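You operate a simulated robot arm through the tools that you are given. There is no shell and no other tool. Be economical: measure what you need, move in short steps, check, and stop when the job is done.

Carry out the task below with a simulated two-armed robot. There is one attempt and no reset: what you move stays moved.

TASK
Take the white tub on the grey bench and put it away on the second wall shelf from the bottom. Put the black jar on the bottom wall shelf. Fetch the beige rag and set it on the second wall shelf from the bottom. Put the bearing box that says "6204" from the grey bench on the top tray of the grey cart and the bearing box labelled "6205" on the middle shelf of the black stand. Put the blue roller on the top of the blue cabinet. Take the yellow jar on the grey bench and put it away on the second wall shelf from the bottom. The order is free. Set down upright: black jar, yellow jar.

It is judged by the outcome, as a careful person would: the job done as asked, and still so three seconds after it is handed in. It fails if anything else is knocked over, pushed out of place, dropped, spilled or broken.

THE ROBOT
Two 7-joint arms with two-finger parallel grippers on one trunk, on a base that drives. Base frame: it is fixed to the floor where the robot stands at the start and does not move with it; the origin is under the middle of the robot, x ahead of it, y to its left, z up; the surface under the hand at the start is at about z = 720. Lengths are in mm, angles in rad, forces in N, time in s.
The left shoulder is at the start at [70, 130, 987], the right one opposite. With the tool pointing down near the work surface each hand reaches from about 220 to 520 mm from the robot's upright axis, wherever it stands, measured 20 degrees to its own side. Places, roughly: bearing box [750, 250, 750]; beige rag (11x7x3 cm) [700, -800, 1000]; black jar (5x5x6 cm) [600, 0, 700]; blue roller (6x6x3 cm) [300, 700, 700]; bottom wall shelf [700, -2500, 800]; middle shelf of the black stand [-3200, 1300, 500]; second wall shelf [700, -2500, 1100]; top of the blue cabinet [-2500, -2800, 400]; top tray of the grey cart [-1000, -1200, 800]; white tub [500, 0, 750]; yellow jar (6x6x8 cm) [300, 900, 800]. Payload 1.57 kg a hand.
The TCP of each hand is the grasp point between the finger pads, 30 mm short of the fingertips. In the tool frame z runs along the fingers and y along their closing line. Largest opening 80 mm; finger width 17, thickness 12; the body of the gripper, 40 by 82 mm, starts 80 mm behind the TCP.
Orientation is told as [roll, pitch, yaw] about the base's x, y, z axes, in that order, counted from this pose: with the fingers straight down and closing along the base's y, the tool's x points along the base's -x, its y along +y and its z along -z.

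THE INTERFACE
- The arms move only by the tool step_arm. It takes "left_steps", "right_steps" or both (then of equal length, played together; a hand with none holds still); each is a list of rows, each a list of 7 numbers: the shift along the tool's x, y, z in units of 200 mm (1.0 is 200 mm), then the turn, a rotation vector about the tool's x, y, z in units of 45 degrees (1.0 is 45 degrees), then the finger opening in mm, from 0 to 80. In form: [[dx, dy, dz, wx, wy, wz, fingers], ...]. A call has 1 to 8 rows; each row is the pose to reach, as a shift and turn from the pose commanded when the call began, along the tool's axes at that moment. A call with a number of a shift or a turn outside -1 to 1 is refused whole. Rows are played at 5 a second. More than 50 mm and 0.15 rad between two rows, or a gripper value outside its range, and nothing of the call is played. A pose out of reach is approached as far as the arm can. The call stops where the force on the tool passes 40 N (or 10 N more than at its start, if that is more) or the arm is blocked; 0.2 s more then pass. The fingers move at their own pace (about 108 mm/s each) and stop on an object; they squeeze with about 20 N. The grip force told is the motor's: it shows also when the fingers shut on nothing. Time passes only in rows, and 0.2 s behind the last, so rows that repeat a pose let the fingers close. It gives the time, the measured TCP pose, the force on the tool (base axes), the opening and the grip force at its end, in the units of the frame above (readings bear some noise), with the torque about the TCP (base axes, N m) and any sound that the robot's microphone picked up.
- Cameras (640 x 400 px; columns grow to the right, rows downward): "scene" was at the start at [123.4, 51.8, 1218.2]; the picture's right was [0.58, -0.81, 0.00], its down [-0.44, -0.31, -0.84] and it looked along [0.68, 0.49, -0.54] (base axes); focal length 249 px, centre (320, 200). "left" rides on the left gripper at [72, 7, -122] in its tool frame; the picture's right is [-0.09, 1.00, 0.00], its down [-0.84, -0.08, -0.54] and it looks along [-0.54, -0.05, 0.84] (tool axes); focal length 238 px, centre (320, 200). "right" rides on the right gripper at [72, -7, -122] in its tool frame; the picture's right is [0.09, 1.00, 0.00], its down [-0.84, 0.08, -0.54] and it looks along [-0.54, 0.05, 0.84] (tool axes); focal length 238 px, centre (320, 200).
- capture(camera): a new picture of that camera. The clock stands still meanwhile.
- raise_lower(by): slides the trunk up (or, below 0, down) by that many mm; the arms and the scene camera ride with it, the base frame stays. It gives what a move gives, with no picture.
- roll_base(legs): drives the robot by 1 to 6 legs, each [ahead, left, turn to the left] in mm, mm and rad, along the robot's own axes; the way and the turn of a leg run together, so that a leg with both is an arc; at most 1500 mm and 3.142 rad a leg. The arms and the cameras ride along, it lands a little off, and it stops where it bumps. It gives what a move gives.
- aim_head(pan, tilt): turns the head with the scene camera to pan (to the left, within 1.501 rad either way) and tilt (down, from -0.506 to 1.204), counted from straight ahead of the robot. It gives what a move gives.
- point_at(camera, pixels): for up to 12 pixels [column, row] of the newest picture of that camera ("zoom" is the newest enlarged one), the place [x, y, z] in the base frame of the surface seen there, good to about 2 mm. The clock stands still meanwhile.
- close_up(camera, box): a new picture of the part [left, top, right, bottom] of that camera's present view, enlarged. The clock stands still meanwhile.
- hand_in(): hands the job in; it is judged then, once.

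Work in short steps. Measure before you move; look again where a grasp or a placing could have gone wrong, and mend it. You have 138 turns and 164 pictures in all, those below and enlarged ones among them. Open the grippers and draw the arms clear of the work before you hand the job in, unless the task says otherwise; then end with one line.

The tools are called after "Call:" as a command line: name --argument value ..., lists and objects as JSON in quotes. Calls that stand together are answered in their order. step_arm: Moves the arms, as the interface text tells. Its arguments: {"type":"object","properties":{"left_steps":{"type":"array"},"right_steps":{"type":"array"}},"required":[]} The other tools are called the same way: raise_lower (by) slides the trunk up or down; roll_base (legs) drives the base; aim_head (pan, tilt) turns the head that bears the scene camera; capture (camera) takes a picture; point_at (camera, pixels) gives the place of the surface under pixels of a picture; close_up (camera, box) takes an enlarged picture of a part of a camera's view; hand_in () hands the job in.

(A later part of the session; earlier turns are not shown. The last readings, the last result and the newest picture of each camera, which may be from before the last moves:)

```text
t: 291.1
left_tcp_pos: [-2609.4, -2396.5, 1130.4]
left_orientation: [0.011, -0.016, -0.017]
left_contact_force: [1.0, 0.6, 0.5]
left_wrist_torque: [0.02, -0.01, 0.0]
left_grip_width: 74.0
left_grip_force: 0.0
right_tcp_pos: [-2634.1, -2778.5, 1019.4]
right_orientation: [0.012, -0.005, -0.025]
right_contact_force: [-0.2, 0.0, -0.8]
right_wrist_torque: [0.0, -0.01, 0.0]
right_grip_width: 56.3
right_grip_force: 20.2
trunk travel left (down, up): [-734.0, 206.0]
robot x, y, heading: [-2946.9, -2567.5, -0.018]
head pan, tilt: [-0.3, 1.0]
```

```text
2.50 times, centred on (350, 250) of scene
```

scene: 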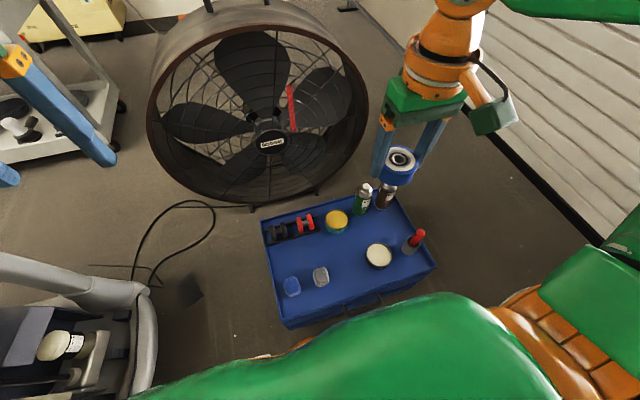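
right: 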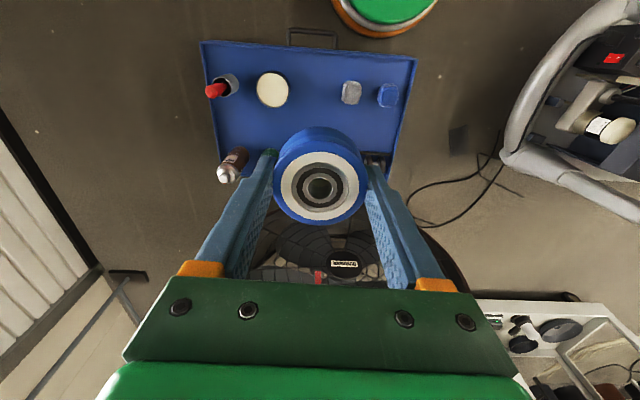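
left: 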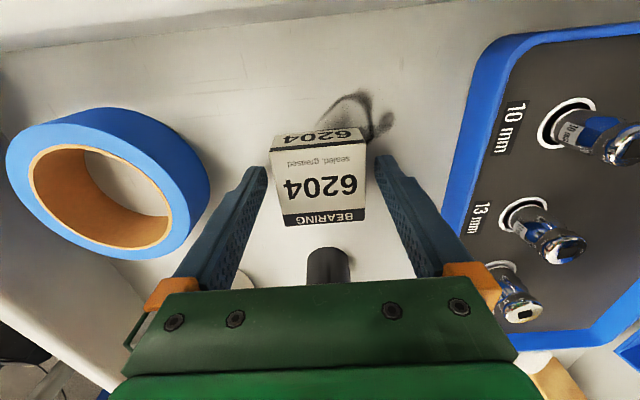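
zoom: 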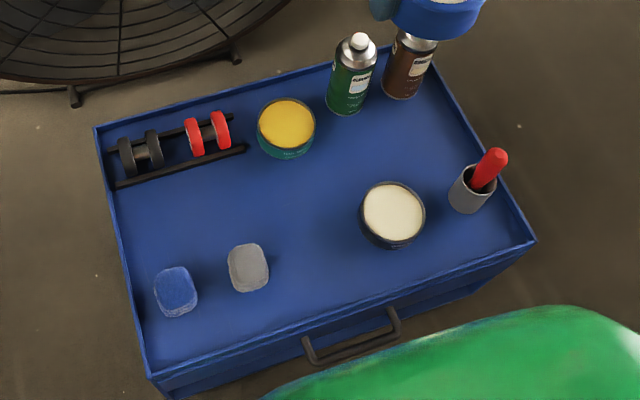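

Good open patch centred (-2575,-2772). Before lowering I check the treadmill tube near the left arm.

Call:
point_at --camera "scene" --pixels '[[140, 300], [130, 380], [100, 285], [60, 340], [60, 275]]'

Call:
aim_head --pan 0.8 --tilt 0.8

Call:
capture --camera "scene"

```text
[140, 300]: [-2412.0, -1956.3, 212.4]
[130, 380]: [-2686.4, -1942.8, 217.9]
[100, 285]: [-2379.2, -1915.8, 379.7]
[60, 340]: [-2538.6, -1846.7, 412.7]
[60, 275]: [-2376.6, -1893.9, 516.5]
```

```text
t: 292.5
left_tcp_pos: [-2609.2, -2398.1, 1131.4]
left_orientation: [0.01, -0.017, -0.019]
left_contact_force: [-0.9, -0.3, -0.3]
left_wrist_torque: [0.0, 0.01, -0.03]
left_grip_width: 73.8
left_grip_force: 0.1
right_tcp_pos: [-2633.4, -2779.1, 1021.1]
right_orientation: [0.011, -0.004, -0.024]
right_contact_force: [-0.1, 0.6, -0.7]
right_wrist_torque: [-0.02, 0.03, 0.01]
right_grip_width: 56.5
right_grip_force: 20.0
trunk travel left (down, up): [-734.0, 206.0]
robot x, y, heading: [-2948.3, -2567.4, -0.02]
head pan, tilt: [0.799, 0.799]
```

```text
60 pictures are left
```

scene: 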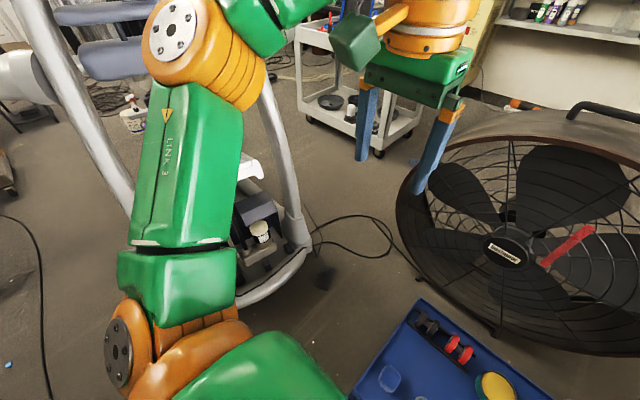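

The left elbow stays ~200 mm from the treadmill. I move the right hand over the patch and lower the trunk 470 mm.

Call:
step_arm --right_steps '[[-0.1, 0.01, 0, 0, 0, 0, 35], [-0.2, 0.025, 0, 0, 0, 0, 35], [-0.29, 0.035, 0, 0, 0, 0, 35]]'

Call:
raise_lower --by -470

Call:
capture --camera "right"

```text
t: 293.3
left_tcp_pos: [-2607.9, -2397.7, 1129.9]
left_orientation: [0.011, -0.014, -0.018]
left_contact_force: [-0.3, 0.9, -0.5]
left_wrist_torque: [-0.02, 0.04, 0.01]
left_grip_width: 74.0
left_grip_force: 0.2
right_tcp_pos: [-2575.0, -2772.6, 1020.0]
right_orientation: [0.012, -0.004, -0.023]
right_contact_force: [-0.9, 0.9, -1.1]
right_wrist_torque: [-0.02, -0.01, 0.0]
right_grip_width: 56.5
right_grip_force: 19.9
trunk travel left (down, up): [-734.0, 206.0]
robot x, y, heading: [-2953.7, -2564.9, -0.016]
head pan, tilt: [0.799, 0.799]
```

```text
refused: -470 is not a number from -400 to 400
```

```text
59 pictures are left
```

right: 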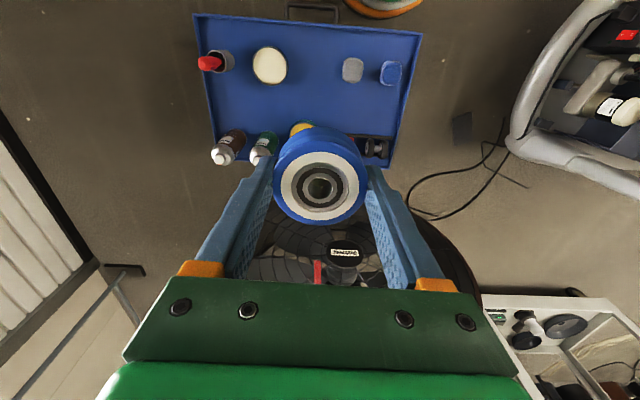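

The lift takes at most 400 mm at once, so I lower in two parts.

Call:
raise_lower --by -380

Call:
raise_lower --by -100

Call:
capture --camera "right"

```text
t: 296.9
left_tcp_pos: [-2608.7, -2396.9, 751.0]
left_orientation: [0.013, -0.016, -0.019]
left_contact_force: [-0.5, 0.7, -0.4]
left_wrist_torque: [0.0, -0.01, 0.0]
left_grip_width: 74.1
left_grip_force: 0.0
right_tcp_pos: [-2576.3, -2772.4, 640.4]
right_orientation: [0.013, -0.003, -0.023]
right_contact_force: [-0.2, 0.2, -1.6]
right_wrist_torque: [0.0, -0.02, 0.02]
right_grip_width: 56.4
right_grip_force: 19.6
trunk travel left (down, up): [-354.0, 586.0]
robot x, y, heading: [-2951.4, -2567.2, -0.015]
head pan, tilt: [0.799, 0.799]
```

```text
t: 298.3
left_tcp_pos: [-2608.3, -2398.9, 651.9]
left_orientation: [0.012, -0.015, -0.017]
left_contact_force: [0.3, 0.1, 0.6]
left_wrist_torque: [-0.01, 0.01, -0.06]
left_grip_width: 73.8
left_grip_force: 0.0
right_tcp_pos: [-2576.7, -2773.3, 538.9]
right_orientation: [0.013, -0.002, -0.024]
right_contact_force: [0.4, 0.0, -0.5]
right_wrist_torque: [0.0, 0.01, -0.03]
right_grip_width: 56.5
right_grip_force: 20.2
trunk travel left (down, up): [-254.0, 686.0]
robot x, y, heading: [-2952.3, -2569.4, -0.018]
head pan, tilt: [0.799, 0.799]
```

```text
58 pictures are left
```

right: 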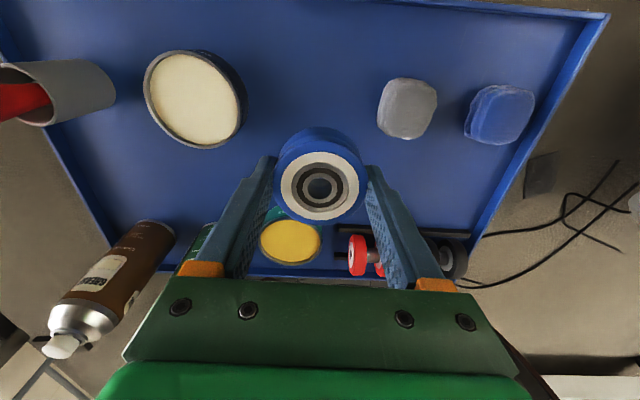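

Well placed over the patch. I lower with the arm 125 mm and check for drift.

Call:
step_arm --right_steps '[[0, 0, 0.2, 0, 0, 0, 35], [0, 0, 0.4, 0, 0, 0, 35], [0, 0, 0.55, 0, 0, 0, 35], [0, 0, 0.625, 0, 0, 0, 35], [0, 0, 0.625, 0, 0, 0, 35]]'

Call:
capture --camera "right"

```text
t: 299.5
left_tcp_pos: [-2609.7, -2397.7, 650.3]
left_orientation: [0.013, -0.017, -0.017]
left_contact_force: [0.6, 0.3, 0.0]
left_wrist_torque: [-0.01, 0.03, -0.01]
left_grip_width: 74.1
left_grip_force: 0.1
right_tcp_pos: [-2577.5, -2771.7, 414.9]
right_orientation: [0.014, -0.002, -0.024]
right_contact_force: [0.1, 0.1, -1.0]
right_wrist_torque: [-0.02, 0.02, -0.01]
right_grip_width: 56.8
right_grip_force: 19.9
trunk travel left (down, up): [-254.0, 686.0]
robot x, y, heading: [-2952.1, -2566.1, -0.011]
head pan, tilt: [0.799, 0.799]
```

```text
57 pictures are left
```

right: 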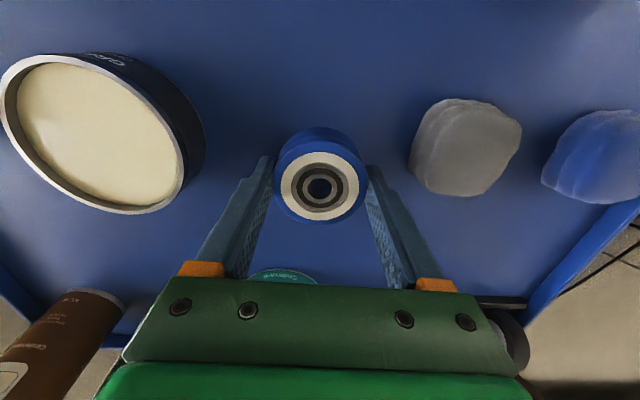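

Clear all round. I lower 22 mm and open.

Call:
step_arm --right_steps '[[0, 0, 0.06, 0, 0, 0, 35], [0, 0, 0.1, 0, 0, 0, 35], [0, 0, 0.112, 0, 0, 0, 35], [0, 0, 0.112, 0, 0, 0, 35], [0, 0, 0.112, 0, 0, 0, 78], [0, 0, 0.112, 0, 0, 0, 78]]'

Call:
capture --camera "right"

```text
t: 300.9
left_tcp_pos: [-2608.6, -2397.8, 651.2]
left_orientation: [0.01, -0.015, -0.015]
left_contact_force: [-0.2, -0.1, 0.1]
left_wrist_torque: [0.05, -0.02, -0.01]
left_grip_width: 74.1
left_grip_force: 0.0
right_tcp_pos: [-2577.5, -2771.0, 392.3]
right_orientation: [0.011, -0.004, -0.025]
right_contact_force: [-0.1, 0.3, -0.5]
right_wrist_torque: [0.01, -0.02, -0.01]
right_grip_width: 77.8
right_grip_force: 0.1
trunk travel left (down, up): [-254.0, 686.0]
robot x, y, heading: [-2951.8, -2569.0, -0.015]
head pan, tilt: [0.799, 0.799]
```

```text
56 pictures are left
```

right: 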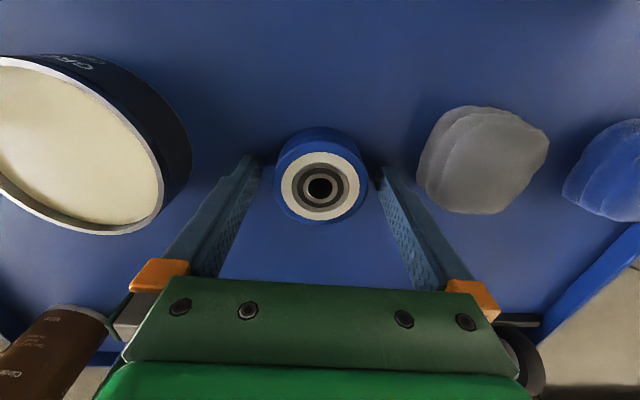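

The roller rests on the cabinet. I lift away, raise the trunk, and start back round the fan.

Call:
step_arm --right_steps '[[0, 0, -0.2, 0, 0, 0, 78], [0, 0, -0.4, 0, 0, 0, 80], [0, 0, -0.6, 0, 0, 0, 80], [0, 0, -0.8, 0, 0, 0, 80]]'

Call:
raise_lower --by 400

Call:
roll_base --legs '[[0, -950, 0.017], [1500, 0, 0], [115, 0, 0]]'

Call:
capture --camera "right"

```text
t: 301.9
left_tcp_pos: [-2608.4, -2397.2, 651.2]
left_orientation: [0.013, -0.017, -0.016]
left_contact_force: [0.2, -0.1, 0.4]
left_wrist_torque: [-0.01, 0.01, 0.0]
left_grip_width: 74.0
left_grip_force: 0.0
right_tcp_pos: [-2577.7, -2772.6, 555.3]
right_orientation: [0.013, -0.003, -0.025]
right_contact_force: [-0.7, 0.1, 0.0]
right_wrist_torque: [-0.01, -0.01, 0.0]
right_grip_width: 79.7
right_grip_force: 0.0
trunk travel left (down, up): [-254.0, 686.0]
robot x, y, heading: [-2952.8, -2565.3, -0.017]
head pan, tilt: [0.799, 0.799]
```

```text
t: 305.7
left_tcp_pos: [-2608.7, -2397.1, 1051.2]
left_orientation: [0.013, -0.017, -0.018]
left_contact_force: [0.5, -0.2, -0.4]
left_wrist_torque: [0.03, 0.0, 0.02]
left_grip_width: 73.9
left_grip_force: 0.1
right_tcp_pos: [-2575.9, -2771.8, 954.3]
right_orientation: [0.012, -0.005, -0.025]
right_contact_force: [-1.1, 0.6, 0.0]
right_wrist_torque: [-0.01, -0.02, 0.02]
right_grip_width: 79.7
right_grip_force: 0.0
trunk travel left (down, up): [-654.0, 286.0]
robot x, y, heading: [-2952.4, -2568.5, -0.015]
head pan, tilt: [0.799, 0.799]
```

```text
t: 318.5
left_tcp_pos: [-995.1, -3333.7, 1052.5]
left_orientation: [0.011, -0.017, -0.01]
left_contact_force: [-0.3, -1.5, -0.2]
left_wrist_torque: [0.0, 0.01, 0.03]
left_grip_width: 73.9
left_grip_force: 0.1
right_tcp_pos: [-960.2, -3708.3, 955.5]
right_orientation: [0.012, -0.005, -0.016]
right_contact_force: [0.0, 0.1, -0.3]
right_wrist_torque: [-0.02, -0.02, 0.02]
right_grip_width: 80.0
right_grip_force: 0.1
trunk travel left (down, up): [-654.0, 286.0]
robot x, y, heading: [-1334.7, -3509.2, -0.012]
head pan, tilt: [0.799, 0.799]
```

```text
55 pictures are left
```

right: 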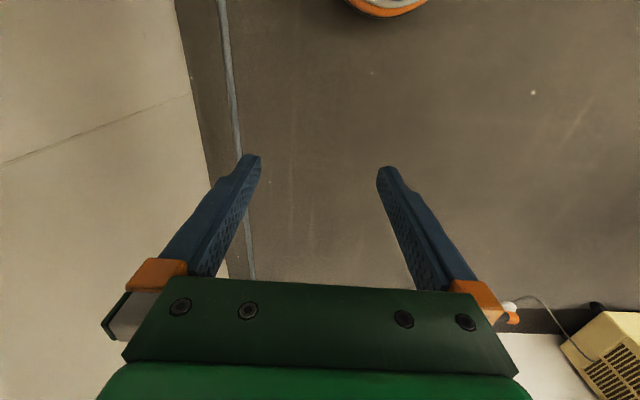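

I take the known corridor at x≈-300 back to the bench, to y≈215.

Call:
roll_base --legs '[[1035, 0, 0.012], [0, 1240, 0], [0, 1240, 0], [0, 1240, 0]]'

Call:
aim_head --pan -0.1 --tilt 0.9

```text
t: 341.5
left_tcp_pos: [9.1, 413.6, 1051.4]
left_orientation: [0.013, -0.016, 0.019]
left_contact_force: [0.0, -0.2, 0.3]
left_wrist_torque: [0.0, 0.02, 0.03]
left_grip_width: 74.1
left_grip_force: 0.1
right_tcp_pos: [53.8, 41.9, 954.1]
right_orientation: [0.012, -0.006, 0.011]
right_contact_force: [-0.1, -0.4, -0.4]
right_wrist_torque: [0.02, 0.0, -0.01]
right_grip_width: 79.9
right_grip_force: 0.0
trunk travel left (down, up): [-654.0, 286.0]
robot x, y, heading: [-326.2, 234.9, 0.02]
head pan, tilt: [0.799, 0.799]
```

```text
t: 342.7
left_tcp_pos: [8.2, 415.0, 1051.7]
left_orientation: [0.012, -0.017, 0.017]
left_contact_force: [-0.6, 0.0, 0.1]
left_wrist_torque: [0.01, 0.0, -0.03]
left_grip_width: 73.9
left_grip_force: 0.1
right_tcp_pos: [54.8, 40.6, 954.6]
right_orientation: [0.014, -0.003, 0.012]
right_contact_force: [-0.1, 0.1, 0.0]
right_wrist_torque: [0.03, 0.0, 0.04]
right_grip_width: 79.9
right_grip_force: 0.1
trunk travel left (down, up): [-654.0, 286.0]
robot x, y, heading: [-327.8, 230.3, 0.021]
head pan, tilt: [-0.099, 0.901]
```

I drive in to x≈102 and then tilt the right hand 35° and reach forward part-way towards the 6205 box.

Call:
roll_base --legs '[[428, 0, -0.02]]'

Call:
step_arm --right_steps '[[-0.1, 0.04, 0.04, 0, -0.13, 0, 80], [-0.2, 0.08, 0.08, 0, -0.26, 0, 80], [-0.3, 0.12, 0.12, 0, -0.39, 0, 80], [-0.4, 0.17, 0.16, 0, -0.52, 0, 80], [-0.5, 0.21, 0.2, 0, -0.65, 0, 80], [-0.6, 0.25, 0.22, 0, -0.777, 0, 80], [-0.7, 0.28, 0.25, 0, -0.777, 0, 80]]'

Call:
capture --camera "right"

Call:
capture --camera "scene"

```text
t: 345.4
left_tcp_pos: [441.6, 411.4, 1052.3]
left_orientation: [0.013, -0.016, -0.003]
left_contact_force: [0.4, -0.1, 0.1]
left_wrist_torque: [0.01, -0.04, 0.01]
left_grip_width: 73.9
left_grip_force: 0.1
right_tcp_pos: [478.2, 35.9, 954.6]
right_orientation: [0.013, -0.005, -0.009]
right_contact_force: [0.0, 0.5, 0.3]
right_wrist_torque: [0.0, -0.02, 0.01]
right_grip_width: 80.2
right_grip_force: 0.2
trunk travel left (down, up): [-654.0, 286.0]
robot x, y, heading: [99.8, 237.3, -0.003]
head pan, tilt: [-0.099, 0.901]
```

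```text
t: 347.0
left_tcp_pos: [444.6, 411.2, 1050.1]
left_orientation: [0.013, -0.014, -0.003]
left_contact_force: [0.2, 0.4, -0.5]
left_wrist_torque: [0.01, -0.03, 0.0]
left_grip_width: 73.7
left_grip_force: 0.0
right_tcp_pos: [620.1, 91.9, 905.1]
right_orientation: [0.016, -0.615, -0.02]
right_contact_force: [0.4, -0.3, -0.2]
right_wrist_torque: [0.01, 0.05, 0.03]
right_grip_width: 79.7
right_grip_force: 0.0
trunk travel left (down, up): [-654.0, 286.0]
robot x, y, heading: [99.6, 234.9, -0.002]
head pan, tilt: [-0.099, 0.901]
```

```text
54 pictures are left
```

right: 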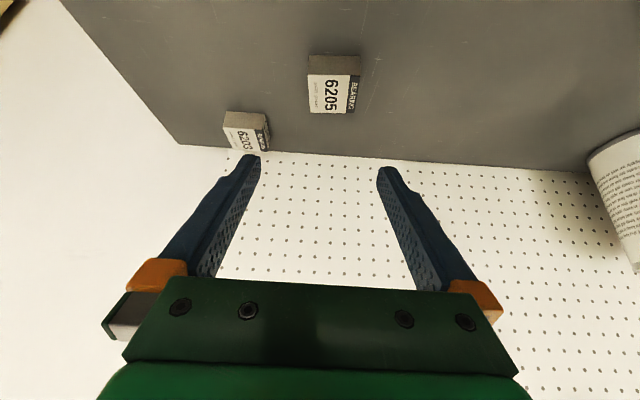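

```text
53 pictures are left
```

scene: 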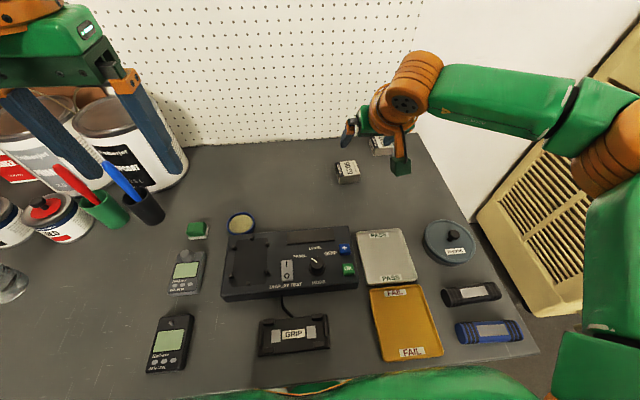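

Reach works. I measure the 6205 box in the right view.

Call:
point_at --camera "right" --pixels '[[311, 78], [357, 79], [353, 109], [313, 110], [332, 95], [312, 65], [359, 62]]'

```text
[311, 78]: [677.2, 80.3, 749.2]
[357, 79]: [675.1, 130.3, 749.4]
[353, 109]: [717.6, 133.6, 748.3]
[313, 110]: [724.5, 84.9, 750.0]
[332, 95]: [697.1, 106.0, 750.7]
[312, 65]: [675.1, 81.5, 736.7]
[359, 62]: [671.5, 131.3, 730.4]
```

Box centre (699,107), top 750. I move over it at z≈835 and check.

Call:
step_arm --right_steps '[[-0.07, 0.04, 0.2, 0, 0, 0.02, 80], [-0.12, 0.083, 0.4, 0, 0, 0.05, 80], [-0.128, 0.083, 0.515, 0, 0, 0.05, 80], [-0.128, 0.083, 0.515, 0, 0, 0.05, 80]]'

Call:
capture --camera "right"

```text
t: 348.0
left_tcp_pos: [440.6, 410.4, 1051.4]
left_orientation: [0.011, -0.015, -0.005]
left_contact_force: [1.0, -0.6, -0.1]
left_wrist_torque: [0.0, 0.01, 0.02]
left_grip_width: 73.9
left_grip_force: 0.0
right_tcp_pos: [635.0, 63.6, 861.4]
right_orientation: [0.041, -0.614, -0.066]
right_contact_force: [-0.2, 0.6, -0.9]
right_wrist_torque: [-0.02, 0.03, 0.02]
right_grip_width: 80.0
right_grip_force: 0.2
right hand out of reach, approached as far as the arm can: row 1, 2, 3, 4
trunk travel left (down, up): [-654.0, 286.0]
robot x, y, heading: [101.7, 237.1, -0.004]
head pan, tilt: [-0.099, 0.901]
```

```text
52 pictures are left
```

right: 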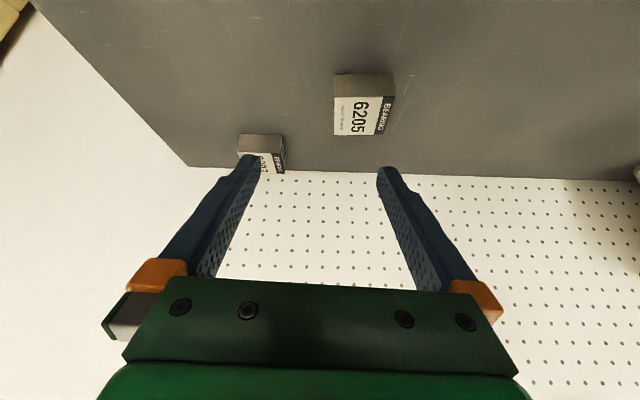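

The target is beyond this arm's reach from the front. I retract and will come from the bench's right end instead, facing +y.

Call:
step_arm --right_steps '[[0.1, 0, -0.13, 0, 0.05, 0, 80], [0.22, -0.02, -0.28, 0, 0.1, 0, 80], [0.34, -0.04, -0.43, 0, 0.17, 0, 80], [0.46, -0.06, -0.58, 0, 0.24, 0, 80], [0.58, -0.08, -0.72, 0, 0.33, 0, 80], [0.66, -0.1, -0.84, 0, 0.33, 0, 80]]'

Call:
roll_base --legs '[[-350, 0, 0], [0, -615, 0], [0, 0, 1.575]]'

```text
t: 349.4
left_tcp_pos: [441.1, 410.9, 1052.0]
left_orientation: [0.012, -0.018, -0.002]
left_contact_force: [0.3, 0.4, -0.4]
left_wrist_torque: [0.01, 0.02, -0.02]
left_grip_width: 74.1
left_grip_force: 0.1
right_tcp_pos: [425.6, 50.5, 923.7]
right_orientation: [0.038, -0.354, -0.056]
right_contact_force: [-0.4, -0.4, 0.4]
right_wrist_torque: [-0.03, -0.02, -0.02]
right_grip_width: 80.0
right_grip_force: 0.0
trunk travel left (down, up): [-654.0, 286.0]
robot x, y, heading: [99.7, 238.3, -0.006]
head pan, tilt: [-0.099, 0.901]
```

```text
t: 358.5
left_tcp_pos: [-433.6, -20.6, 1051.3]
left_orientation: [0.014, -0.016, 1.584]
left_contact_force: [0.1, 0.5, 0.0]
left_wrist_torque: [-0.01, 0.01, 0.0]
left_grip_width: 74.0
left_grip_force: 0.0
right_tcp_pos: [-73.6, -28.6, 922.1]
right_orientation: [0.037, -0.352, 1.532]
right_contact_force: [-0.3, -0.4, -0.7]
right_wrist_torque: [-0.02, -0.05, -0.02]
right_grip_width: 80.2
right_grip_force: 0.0
trunk travel left (down, up): [-654.0, 286.0]
robot x, y, heading: [-252.9, -358.3, 1.592]
head pan, tilt: [-0.099, 0.901]
```

On track. I strafe into the gap to x≈525.

Call:
roll_base --legs '[[-16, -390, -0.01], [-16, -388, -0.01]]'

Call:
capture --camera "right"

Call:
aim_head --pan -0.5 --tilt 0.7

Call:
capture --camera "scene"

```text
t: 363.0
left_tcp_pos: [355.1, -45.3, 1050.0]
left_orientation: [0.012, -0.018, 1.565]
left_contact_force: [0.1, -0.3, 0.5]
left_wrist_torque: [-0.01, 0.04, -0.03]
left_grip_width: 74.2
left_grip_force: 0.0
right_tcp_pos: [714.5, -60.6, 921.8]
right_orientation: [0.036, -0.356, 1.51]
right_contact_force: [0.3, -0.5, 0.0]
right_wrist_torque: [0.0, 0.04, -0.01]
right_grip_width: 80.0
right_grip_force: 0.0
trunk travel left (down, up): [-654.0, 286.0]
robot x, y, heading: [528.0, -385.1, 1.564]
head pan, tilt: [-0.099, 0.901]
```

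```text
51 pictures are left
```

right: 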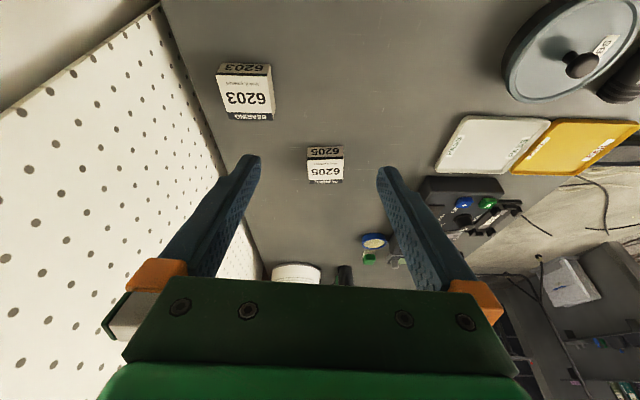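

```text
t: 363.9
left_tcp_pos: [356.1, -45.6, 1050.7]
left_orientation: [0.012, -0.015, 1.561]
left_contact_force: [-0.4, -0.6, 0.0]
left_wrist_torque: [-0.04, -0.01, 0.01]
left_grip_width: 74.1
left_grip_force: 0.0
right_tcp_pos: [715.4, -60.8, 922.7]
right_orientation: [0.036, -0.356, 1.509]
right_contact_force: [-0.2, 0.7, 0.5]
right_wrist_torque: [-0.01, 0.03, -0.01]
right_grip_width: 80.1
right_grip_force: 0.0
trunk travel left (down, up): [-654.0, 286.0]
robot x, y, heading: [526.0, -386.2, 1.565]
head pan, tilt: [-0.499, 0.7]
```

```text
50 pictures are left
```

scene: 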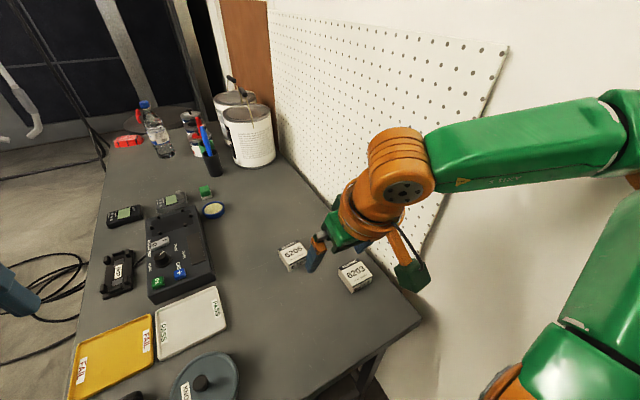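

Good posture. I move the right hand over the box at z≈840.

Call:
step_arm --right_steps '[[-0.13, 0.026, 0.135, -0.01, 0, -0.02, 80], [-0.26, 0.052, 0.27, -0.02, 0, -0.04, 80], [-0.39, 0.08, 0.4, -0.03, 0, -0.07, 80], [-0.51, 0.105, 0.54, -0.035, 0, -0.09, 80], [-0.638, 0.131, 0.675, -0.04, 0, -0.107, 80], [-0.638, 0.131, 0.675, -0.04, 0, -0.107, 80]]'

Call:
capture --camera "right"

```text
t: 365.3
left_tcp_pos: [356.6, -46.3, 1051.1]
left_orientation: [0.012, -0.015, 1.561]
left_contact_force: [-0.8, -0.9, 0.4]
left_wrist_torque: [-0.03, -0.02, -0.02]
left_grip_width: 74.1
left_grip_force: 0.0
right_tcp_pos: [697.3, 101.6, 843.7]
right_orientation: [0.039, -0.358, 1.6]
right_contact_force: [0.1, -0.2, 0.1]
right_wrist_torque: [-0.03, 0.05, 0.0]
right_grip_width: 80.0
right_grip_force: 0.0
right hand out of reach, approached as far as the arm can: row 5, 6
trunk travel left (down, up): [-654.0, 286.0]
robot x, y, heading: [528.1, -388.6, 1.567]
head pan, tilt: [-0.499, 0.7]
```

```text
49 pictures are left
```

right: 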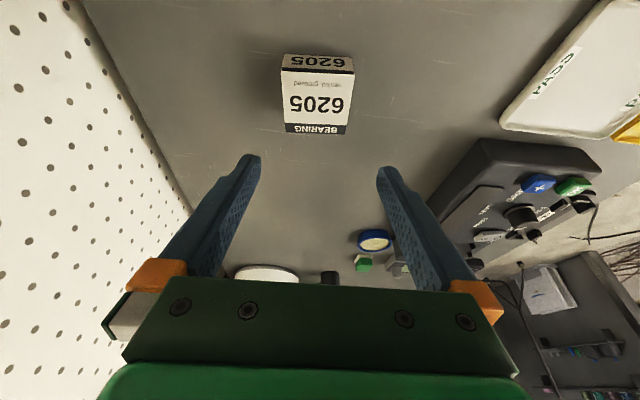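

I'm at the edge of reach, so I bring the base 30 mm closer and read the pose.

Call:
roll_base --legs '[[32, 0, 0]]'

Call:
step_arm --right_steps '[[0.05, 0, 0, 0, 0, 0, 80], [0.1, 0, 0, 0, 0, 0, 80]]'

Call:
capture --camera "right"

Call:
point_at --camera "right" --pixels '[[285, 80], [350, 80], [320, 70], [320, 125]]'

```text
t: 366.1
left_tcp_pos: [356.5, -17.5, 1052.0]
left_orientation: [0.012, -0.018, 1.562]
left_contact_force: [0.1, -0.2, -1.6]
left_wrist_torque: [0.06, 0.02, -0.02]
left_grip_width: 73.8
left_grip_force: 0.1
right_tcp_pos: [697.1, 129.9, 844.5]
right_orientation: [0.039, -0.364, 1.598]
right_contact_force: [0.7, 0.1, 1.2]
right_wrist_torque: [0.03, -0.03, 0.01]
right_grip_width: 79.9
right_grip_force: 0.1
trunk travel left (down, up): [-654.0, 286.0]
robot x, y, heading: [530.0, -353.9, 1.567]
head pan, tilt: [-0.499, 0.7]
```

```text
t: 366.7
left_tcp_pos: [357.4, -13.6, 1050.8]
left_orientation: [0.012, -0.015, 1.561]
left_contact_force: [-0.3, 0.0, 0.2]
left_wrist_torque: [-0.04, -0.01, 0.01]
left_grip_width: 74.1
left_grip_force: 0.0
right_tcp_pos: [697.2, 115.3, 835.4]
right_orientation: [0.04, -0.359, 1.597]
right_contact_force: [0.2, 0.1, 1.4]
right_wrist_torque: [0.03, 0.0, -0.01]
right_grip_width: 80.0
right_grip_force: 0.1
trunk travel left (down, up): [-654.0, 286.0]
robot x, y, heading: [526.6, -352.0, 1.564]
head pan, tilt: [-0.499, 0.7]
```

```text
48 pictures are left
```

right: 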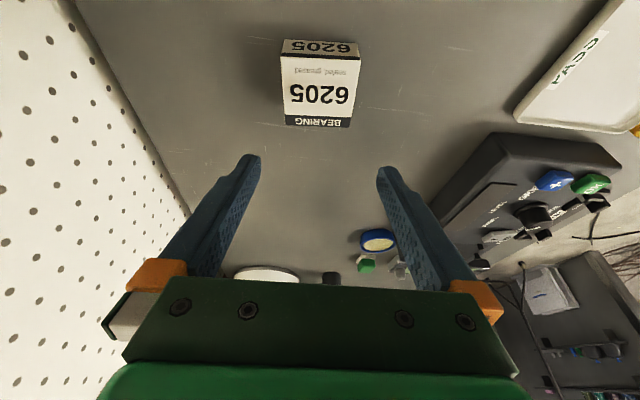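

```text
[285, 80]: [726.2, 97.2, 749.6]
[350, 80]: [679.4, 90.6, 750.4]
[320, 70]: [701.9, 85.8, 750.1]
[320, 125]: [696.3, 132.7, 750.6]
```

Box centre (702,107), yaw ≈ 8°. I descend to z≈755 with a small yaw correction and close.

Call:
step_arm --right_steps '[[0.06, -0.01, 0.12, -0.02, 0, -0.05, 80], [0.12, -0.023, 0.24, -0.044, 0, -0.119, 80], [0.18, -0.023, 0.362, -0.044, 0, -0.119, 80], [0.18, -0.023, 0.362, -0.044, 0, -0.119, 80], [0.18, -0.023, 0.362, -0.044, 0, -0.119, 30], [0.18, -0.023, 0.362, -0.044, 0, -0.119, 30], [0.18, -0.023, 0.362, -0.044, 0, -0.119, 30]]'

Call:
capture --camera "right"

```text
t: 368.3
left_tcp_pos: [356.2, -12.1, 1050.8]
left_orientation: [0.011, -0.015, 1.562]
left_contact_force: [0.0, -0.3, 0.2]
left_wrist_torque: [0.02, 0.0, 0.03]
left_grip_width: 73.8
left_grip_force: 0.1
right_tcp_pos: [704.8, 98.0, 761.5]
right_orientation: [0.038, -0.363, 1.701]
right_contact_force: [-0.9, -0.8, 1.2]
right_wrist_torque: [-0.02, -0.04, -0.03]
right_grip_width: 56.3
right_grip_force: 19.6
right hand out of reach, approached as far as the arm can: row 3, 4, 5, 6, 7
trunk travel left (down, up): [-654.0, 286.0]
robot x, y, heading: [528.1, -352.9, 1.564]
head pan, tilt: [-0.499, 0.7]
```

```text
47 pictures are left
```

right: 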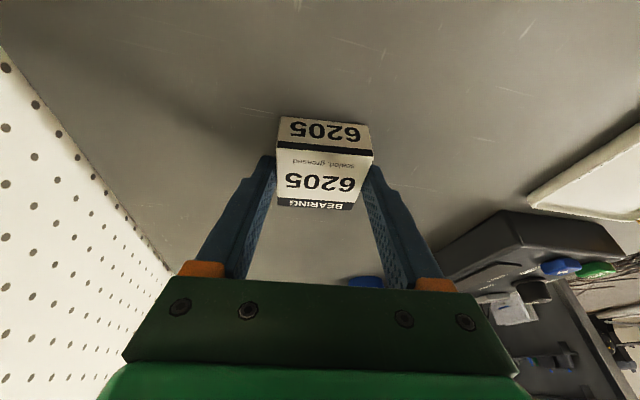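

Gripped (56.3 mm). I lift and retract, then drive out of the gap, turn to face -x and go to y≈1000 to view the black stand.

Call:
step_arm --right_steps '[[-0.07, 0, -0.187, 0, 0, 0, 30], [-0.1, 0, -0.36, 0, 0, 0, 30], [-0.02, 0, -0.5, 0, 0, 0, 30], [0.07, 0, -0.667, 0, 0, 0, 30], [0.25, 0, -0.74, 0, 0, 0, 30], [0.4, 0, -0.79, 0, 0, 0, 30]]'

Call:
capture --camera "right"

Call:
roll_base --legs '[[-15, 390, 0], [0, 390, 0], [0, 0, 1.575], [0, -1370, 0]]'

Call:
aim_head --pan -0.1 --tilt 0.35

Call:
capture --camera "scene"

```text
t: 369.7
left_tcp_pos: [348.9, -8.9, 1047.9]
left_orientation: [0.006, -0.012, 1.562]
left_contact_force: [-0.2, 0.4, -0.4]
left_wrist_torque: [-0.04, 0.0, 0.01]
left_grip_width: 74.1
left_grip_force: 0.1
right_tcp_pos: [722.0, -26.8, 879.5]
right_orientation: [0.029, -0.359, 1.705]
right_contact_force: [-0.1, -0.4, -1.4]
right_wrist_torque: [0.0, -0.02, 0.0]
right_grip_width: 55.9
right_grip_force: 19.9
trunk travel left (down, up): [-654.0, 286.0]
robot x, y, heading: [527.5, -353.1, 1.566]
head pan, tilt: [-0.499, 0.7]
```

```text
46 pictures are left
```

right: 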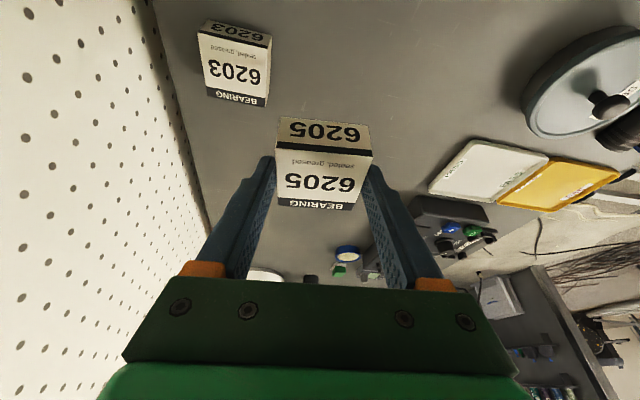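

```text
t: 384.6
left_tcp_pos: [-631.4, 817.5, 1050.5]
left_orientation: [0.013, -0.015, -3.108]
left_contact_force: [-0.2, -0.3, 0.0]
left_wrist_torque: [-0.02, 0.01, 0.01]
left_grip_width: 73.8
left_grip_force: 0.0
right_tcp_pos: [-630.4, 1191.5, 880.5]
right_orientation: [0.04, -0.363, -2.969]
right_contact_force: [0.0, -0.1, -1.2]
right_wrist_torque: [-0.02, -0.01, -0.04]
right_grip_width: 55.8
right_grip_force: 20.0
trunk travel left (down, up): [-654.0, 286.0]
robot x, y, heading: [-295.2, 1006.3, -3.098]
head pan, tilt: [-0.499, 0.7]
```

```text
t: 385.4
left_tcp_pos: [-631.8, 818.8, 1051.2]
left_orientation: [0.012, -0.015, -3.108]
left_contact_force: [-1.1, 0.5, -0.4]
left_wrist_torque: [0.03, 0.01, 0.01]
left_grip_width: 73.8
left_grip_force: 0.0
right_tcp_pos: [-630.4, 1192.4, 879.7]
right_orientation: [0.039, -0.364, -2.969]
right_contact_force: [0.8, 0.6, -1.8]
right_wrist_torque: [0.02, -0.03, -0.04]
right_grip_width: 55.3
right_grip_force: 19.7
trunk travel left (down, up): [-654.0, 286.0]
robot x, y, heading: [-300.9, 1007.4, -3.105]
head pan, tilt: [-0.099, 0.351]
```

```text
45 pictures are left
```

scene: 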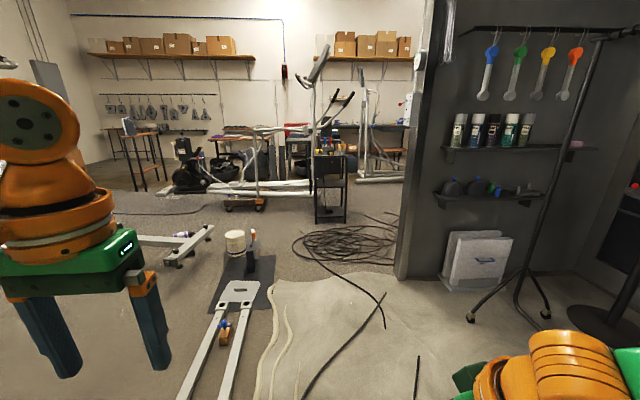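

The black stand is at (330,185), with a cable coil in front. I enlarge and measure the stand's shelves, coil, post and nearby things.

Call:
close_up --camera "scene" --box '[290, 120, 370, 240]'

Call:
point_at --camera "scene" --pixels '[[330, 178], [330, 217], [345, 180], [316, 222], [345, 222], [300, 245], [385, 245], [340, 258], [405, 275], [250, 265], [330, 190], [355, 200]]'

```text
3.33 times, centred on (330, 180) of scene
```

zoom: 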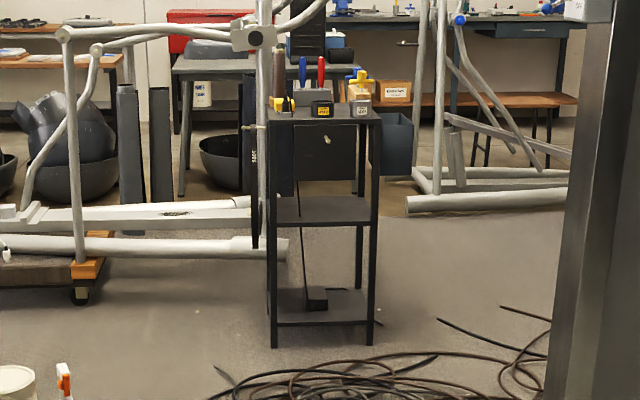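

```text
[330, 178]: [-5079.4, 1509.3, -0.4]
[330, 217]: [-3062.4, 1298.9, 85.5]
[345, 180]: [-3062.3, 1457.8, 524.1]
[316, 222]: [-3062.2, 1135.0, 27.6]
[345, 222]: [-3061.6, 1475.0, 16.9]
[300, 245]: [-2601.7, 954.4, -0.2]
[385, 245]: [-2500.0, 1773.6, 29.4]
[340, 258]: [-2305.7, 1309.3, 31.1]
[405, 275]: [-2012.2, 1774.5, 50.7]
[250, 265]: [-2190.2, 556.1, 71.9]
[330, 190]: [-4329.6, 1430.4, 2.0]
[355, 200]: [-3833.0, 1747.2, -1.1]
```

The middle shelf (z≈450) is empty; stand front at x≈-3062, y 1135–1470. I drive nearer along y≈1000 to see the coil and the stand's open sides.

Call:
roll_base --legs '[[0, 0, -0.036], [1250, 0, 0]]'

Call:
aim_head --pan -0.15 --tilt 0.6

Call:
capture --camera "scene"

Call:
point_at --camera "scene" --pixels '[[320, 130], [300, 150], [350, 150], [320, 200], [280, 200], [380, 200], [320, 250], [250, 220], [420, 220], [320, 170], [200, 200], [250, 180]]'

```text
t: 392.2
left_tcp_pos: [-1915.2, 843.1, 1050.7]
left_orientation: [0.012, -0.015, 3.127]
left_contact_force: [-0.4, -0.9, 1.6]
left_wrist_torque: [0.0, 0.01, -0.02]
left_grip_width: 73.9
left_grip_force: 0.1
right_tcp_pos: [-1897.7, 1215.7, 880.1]
right_orientation: [0.038, -0.362, -3.019]
right_contact_force: [0.0, 0.3, -0.6]
right_wrist_torque: [-0.02, -0.03, -0.01]
right_grip_width: 55.6
right_grip_force: 20.9
trunk travel left (down, up): [-654.0, 286.0]
robot x, y, heading: [-1576.4, 1012.5, 3.127]
head pan, tilt: [-0.099, 0.351]
```

```text
t: 393.0
left_tcp_pos: [-1917.1, 842.6, 1050.8]
left_orientation: [0.014, -0.016, 3.129]
left_contact_force: [-0.8, -0.2, 0.3]
left_wrist_torque: [0.0, 0.0, 0.0]
left_grip_width: 74.0
left_grip_force: 0.1
right_tcp_pos: [-1897.0, 1214.4, 879.6]
right_orientation: [0.039, -0.363, -3.02]
right_contact_force: [-0.8, -0.3, -0.9]
right_wrist_torque: [-0.02, 0.0, 0.0]
right_grip_width: 55.6
right_grip_force: 20.2
trunk travel left (down, up): [-654.0, 286.0]
robot x, y, heading: [-1569.5, 1012.3, 3.129]
head pan, tilt: [-0.15, 0.6]
```

```text
43 pictures are left
```

scene: 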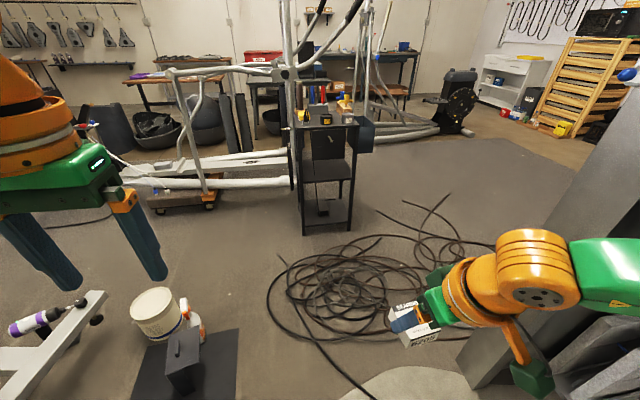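

```text
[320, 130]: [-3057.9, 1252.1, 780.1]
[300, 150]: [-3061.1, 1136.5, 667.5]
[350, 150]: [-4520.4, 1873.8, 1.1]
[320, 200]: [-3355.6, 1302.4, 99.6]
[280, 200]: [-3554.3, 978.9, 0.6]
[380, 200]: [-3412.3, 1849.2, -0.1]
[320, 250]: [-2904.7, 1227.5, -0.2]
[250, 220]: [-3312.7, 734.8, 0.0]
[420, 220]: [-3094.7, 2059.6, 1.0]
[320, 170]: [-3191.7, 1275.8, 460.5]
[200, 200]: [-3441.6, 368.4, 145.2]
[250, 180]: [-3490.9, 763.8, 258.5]
```

The base rolls fine here. Middle shelf surface z=460 at (-3192,1276). I measure coil edges, bucket and bottle to find a lane on the left.

Call:
point_at --camera "scene" --pixels '[[266, 297], [285, 325], [272, 275], [300, 262], [186, 305], [205, 335], [240, 330], [237, 380], [325, 340], [345, 240], [290, 182], [353, 225]]'

Call:
close_up --camera "scene" --box '[270, 90, 390, 240]'

```text
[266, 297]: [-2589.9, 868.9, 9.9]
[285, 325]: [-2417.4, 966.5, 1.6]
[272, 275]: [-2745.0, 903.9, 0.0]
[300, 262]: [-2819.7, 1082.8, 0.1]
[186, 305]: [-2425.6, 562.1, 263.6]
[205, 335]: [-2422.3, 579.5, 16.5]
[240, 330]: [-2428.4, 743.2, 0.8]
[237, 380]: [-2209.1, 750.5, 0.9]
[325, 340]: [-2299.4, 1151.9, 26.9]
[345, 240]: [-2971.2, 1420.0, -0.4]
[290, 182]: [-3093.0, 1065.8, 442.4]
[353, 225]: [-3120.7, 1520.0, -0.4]
```

```text
2.67 times, centred on (330, 165) of scene
```

zoom: 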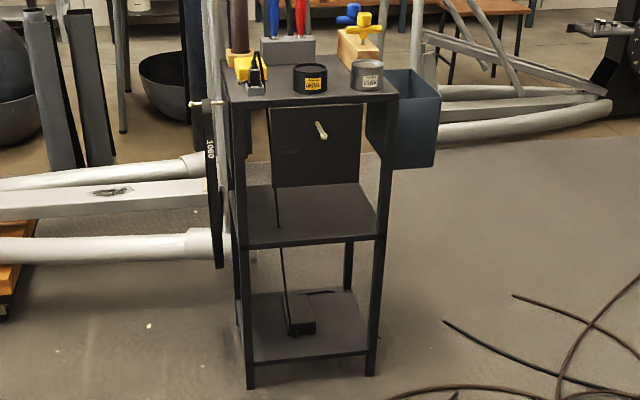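

Cables are ~10–30 mm thick; earlier ones were crossed without trouble. I take the lane at y≈845, between jug (y≤600) and coil, in careful legs.

Call:
roll_base --legs '[[630, 160, 0.0125], [250, 0, 0]]'

Call:
aim_head --pan -0.3 --tilt 0.9

Call:
capture --camera "scene"

```text
t: 398.0
left_tcp_pos: [-2792.0, 677.4, 1050.4]
left_orientation: [0.012, -0.018, -3.138]
left_contact_force: [-1.2, -0.5, -0.4]
left_wrist_torque: [0.02, 0.0, 0.02]
left_grip_width: 74.1
left_grip_force: 0.0
right_tcp_pos: [-2779.8, 1051.9, 880.0]
right_orientation: [0.039, -0.366, -2.999]
right_contact_force: [0.2, -0.5, -1.0]
right_wrist_torque: [0.03, -0.01, 0.02]
right_grip_width: 55.7
right_grip_force: 19.7
trunk travel left (down, up): [-654.0, 286.0]
robot x, y, heading: [-2454.8, 852.7, -3.132]
head pan, tilt: [-0.15, 0.6]
```

```text
t: 398.8
left_tcp_pos: [-2792.8, 678.3, 1051.3]
left_orientation: [0.013, -0.014, -3.136]
left_contact_force: [-0.3, -0.2, -0.5]
left_wrist_torque: [0.02, -0.02, 0.01]
left_grip_width: 74.1
left_grip_force: 0.0
right_tcp_pos: [-2780.7, 1051.2, 880.2]
right_orientation: [0.039, -0.362, -2.998]
right_contact_force: [-0.6, -0.2, -0.4]
right_wrist_torque: [0.01, -0.03, -0.02]
right_grip_width: 55.3
right_grip_force: 20.0
trunk travel left (down, up): [-654.0, 286.0]
robot x, y, heading: [-2453.4, 858.2, -3.134]
head pan, tilt: [-0.3, 0.901]
```

```text
41 pictures are left
```

scene: 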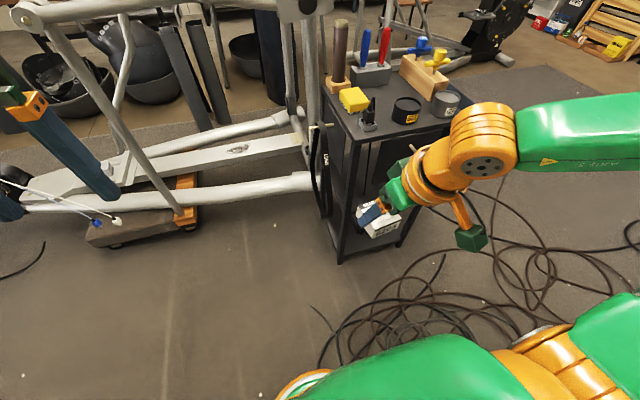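

No bumps. I lower the trunk so the box comes in just above the middle shelf, shift the hand 60 mm outward, and stop just short of the stand to look.

Call:
raise_lower --by -363

Call:
step_arm --right_steps '[[0, -0.15, 0, 0, 0, 0, 30], [0, -0.3, 0, 0, 0, 0, 30]]'

Call:
roll_base --legs '[[220, -95, 0]]'

Call:
aim_head --pan -0.6 --tilt 0.5

Call:
capture --camera "scene"

Call:
capture --camera "right"

```text
t: 402.4
left_tcp_pos: [-2792.9, 677.5, 687.1]
left_orientation: [0.013, -0.017, -3.135]
left_contact_force: [0.7, 0.7, -0.9]
left_wrist_torque: [-0.01, 0.01, 0.02]
left_grip_width: 73.7
left_grip_force: 0.1
right_tcp_pos: [-2781.6, 1053.1, 516.7]
right_orientation: [0.04, -0.364, -2.998]
right_contact_force: [-0.4, 0.5, -0.9]
right_wrist_torque: [-0.02, -0.02, 0.0]
right_grip_width: 55.6
right_grip_force: 19.9
trunk travel left (down, up): [-291.0, 649.0]
robot x, y, heading: [-2458.0, 856.2, -3.132]
head pan, tilt: [-0.3, 0.901]
```

```text
t: 403.0
left_tcp_pos: [-2793.4, 676.9, 688.3]
left_orientation: [0.012, -0.015, -3.137]
left_contact_force: [0.0, -0.4, -0.4]
left_wrist_torque: [0.0, -0.03, -0.01]
left_grip_width: 74.1
left_grip_force: 0.1
right_tcp_pos: [-2790.8, 1109.7, 514.8]
right_orientation: [0.039, -0.363, -2.999]
right_contact_force: [0.6, -0.1, -0.9]
right_wrist_torque: [0.01, 0.01, -0.01]
right_grip_width: 55.5
right_grip_force: 20.4
trunk travel left (down, up): [-291.0, 649.0]
robot x, y, heading: [-2455.0, 857.9, -3.136]
head pan, tilt: [-0.3, 0.901]
```

```text
t: 404.8
left_tcp_pos: [-3016.2, 772.8, 687.7]
left_orientation: [0.012, -0.015, -3.135]
left_contact_force: [0.1, 0.0, -0.6]
left_wrist_torque: [0.02, -0.01, -0.01]
left_grip_width: 74.1
left_grip_force: 0.1
right_tcp_pos: [-3015.1, 1204.2, 515.2]
right_orientation: [0.039, -0.364, -2.999]
right_contact_force: [0.4, -0.5, -1.1]
right_wrist_torque: [0.0, -0.01, 0.01]
right_grip_width: 55.7
right_grip_force: 19.6
trunk travel left (down, up): [-291.0, 649.0]
robot x, y, heading: [-2676.9, 946.8, -3.133]
head pan, tilt: [-0.3, 0.901]
```

```text
t: 405.6
left_tcp_pos: [-3017.7, 772.7, 688.1]
left_orientation: [0.012, -0.014, -3.137]
left_contact_force: [-0.1, -0.5, 0.5]
left_wrist_torque: [-0.02, -0.01, -0.02]
left_grip_width: 73.9
left_grip_force: 0.0
right_tcp_pos: [-3013.6, 1204.6, 515.0]
right_orientation: [0.039, -0.363, -2.998]
right_contact_force: [-0.7, -0.4, -1.8]
right_wrist_torque: [0.01, -0.03, -0.04]
right_grip_width: 55.5
right_grip_force: 20.0
trunk travel left (down, up): [-291.0, 649.0]
robot x, y, heading: [-2674.6, 949.6, -3.132]
head pan, tilt: [-0.6, 0.499]
```

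```text
40 pictures are left
```

scene: 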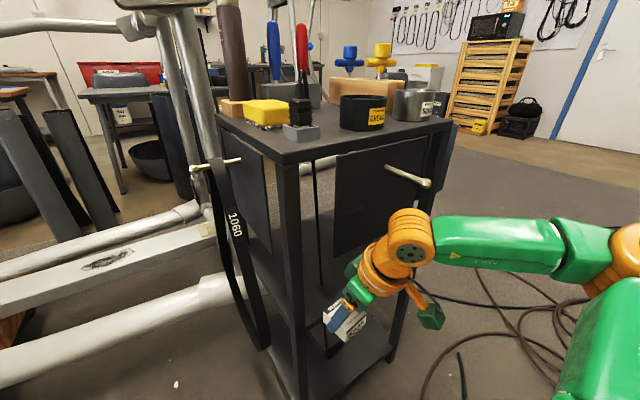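

```text
39 pictures are left
```

right: 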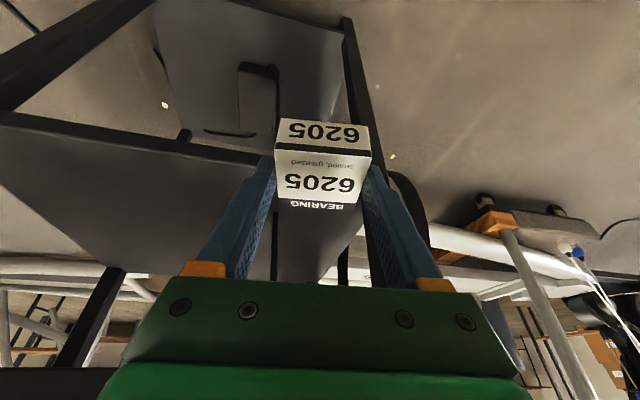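

A front panel with a peg hangs over part of the opening. I measure its bottom edge, depth, the shelf and posts.

Call:
point_at --camera "scene" --pixels '[[345, 248], [336, 200], [400, 215], [430, 150], [340, 258], [315, 270], [310, 290], [300, 250], [425, 185], [390, 240], [255, 230], [320, 300]]'

Call:
close_up --camera "scene" --box '[240, 130, 460, 370]'

```text
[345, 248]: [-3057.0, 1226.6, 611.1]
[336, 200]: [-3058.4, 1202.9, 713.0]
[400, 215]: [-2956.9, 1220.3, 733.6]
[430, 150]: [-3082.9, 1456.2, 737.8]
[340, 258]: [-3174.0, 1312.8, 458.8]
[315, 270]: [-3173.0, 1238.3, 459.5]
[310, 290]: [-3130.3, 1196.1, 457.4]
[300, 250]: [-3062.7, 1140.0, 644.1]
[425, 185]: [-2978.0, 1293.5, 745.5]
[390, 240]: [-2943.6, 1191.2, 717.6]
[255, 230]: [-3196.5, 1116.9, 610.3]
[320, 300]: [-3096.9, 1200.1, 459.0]
```

```text
1.67 times, centred on (350, 250) of scene
```

zoom: 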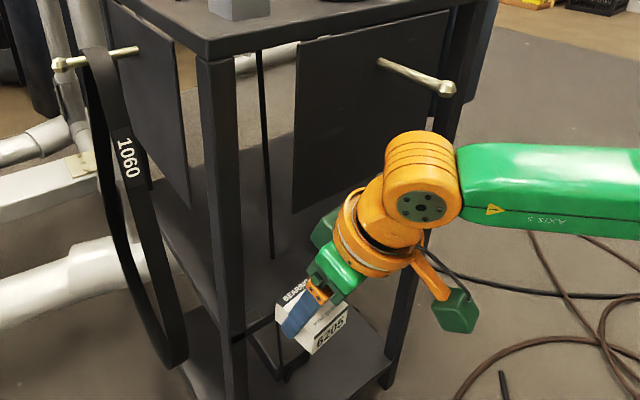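

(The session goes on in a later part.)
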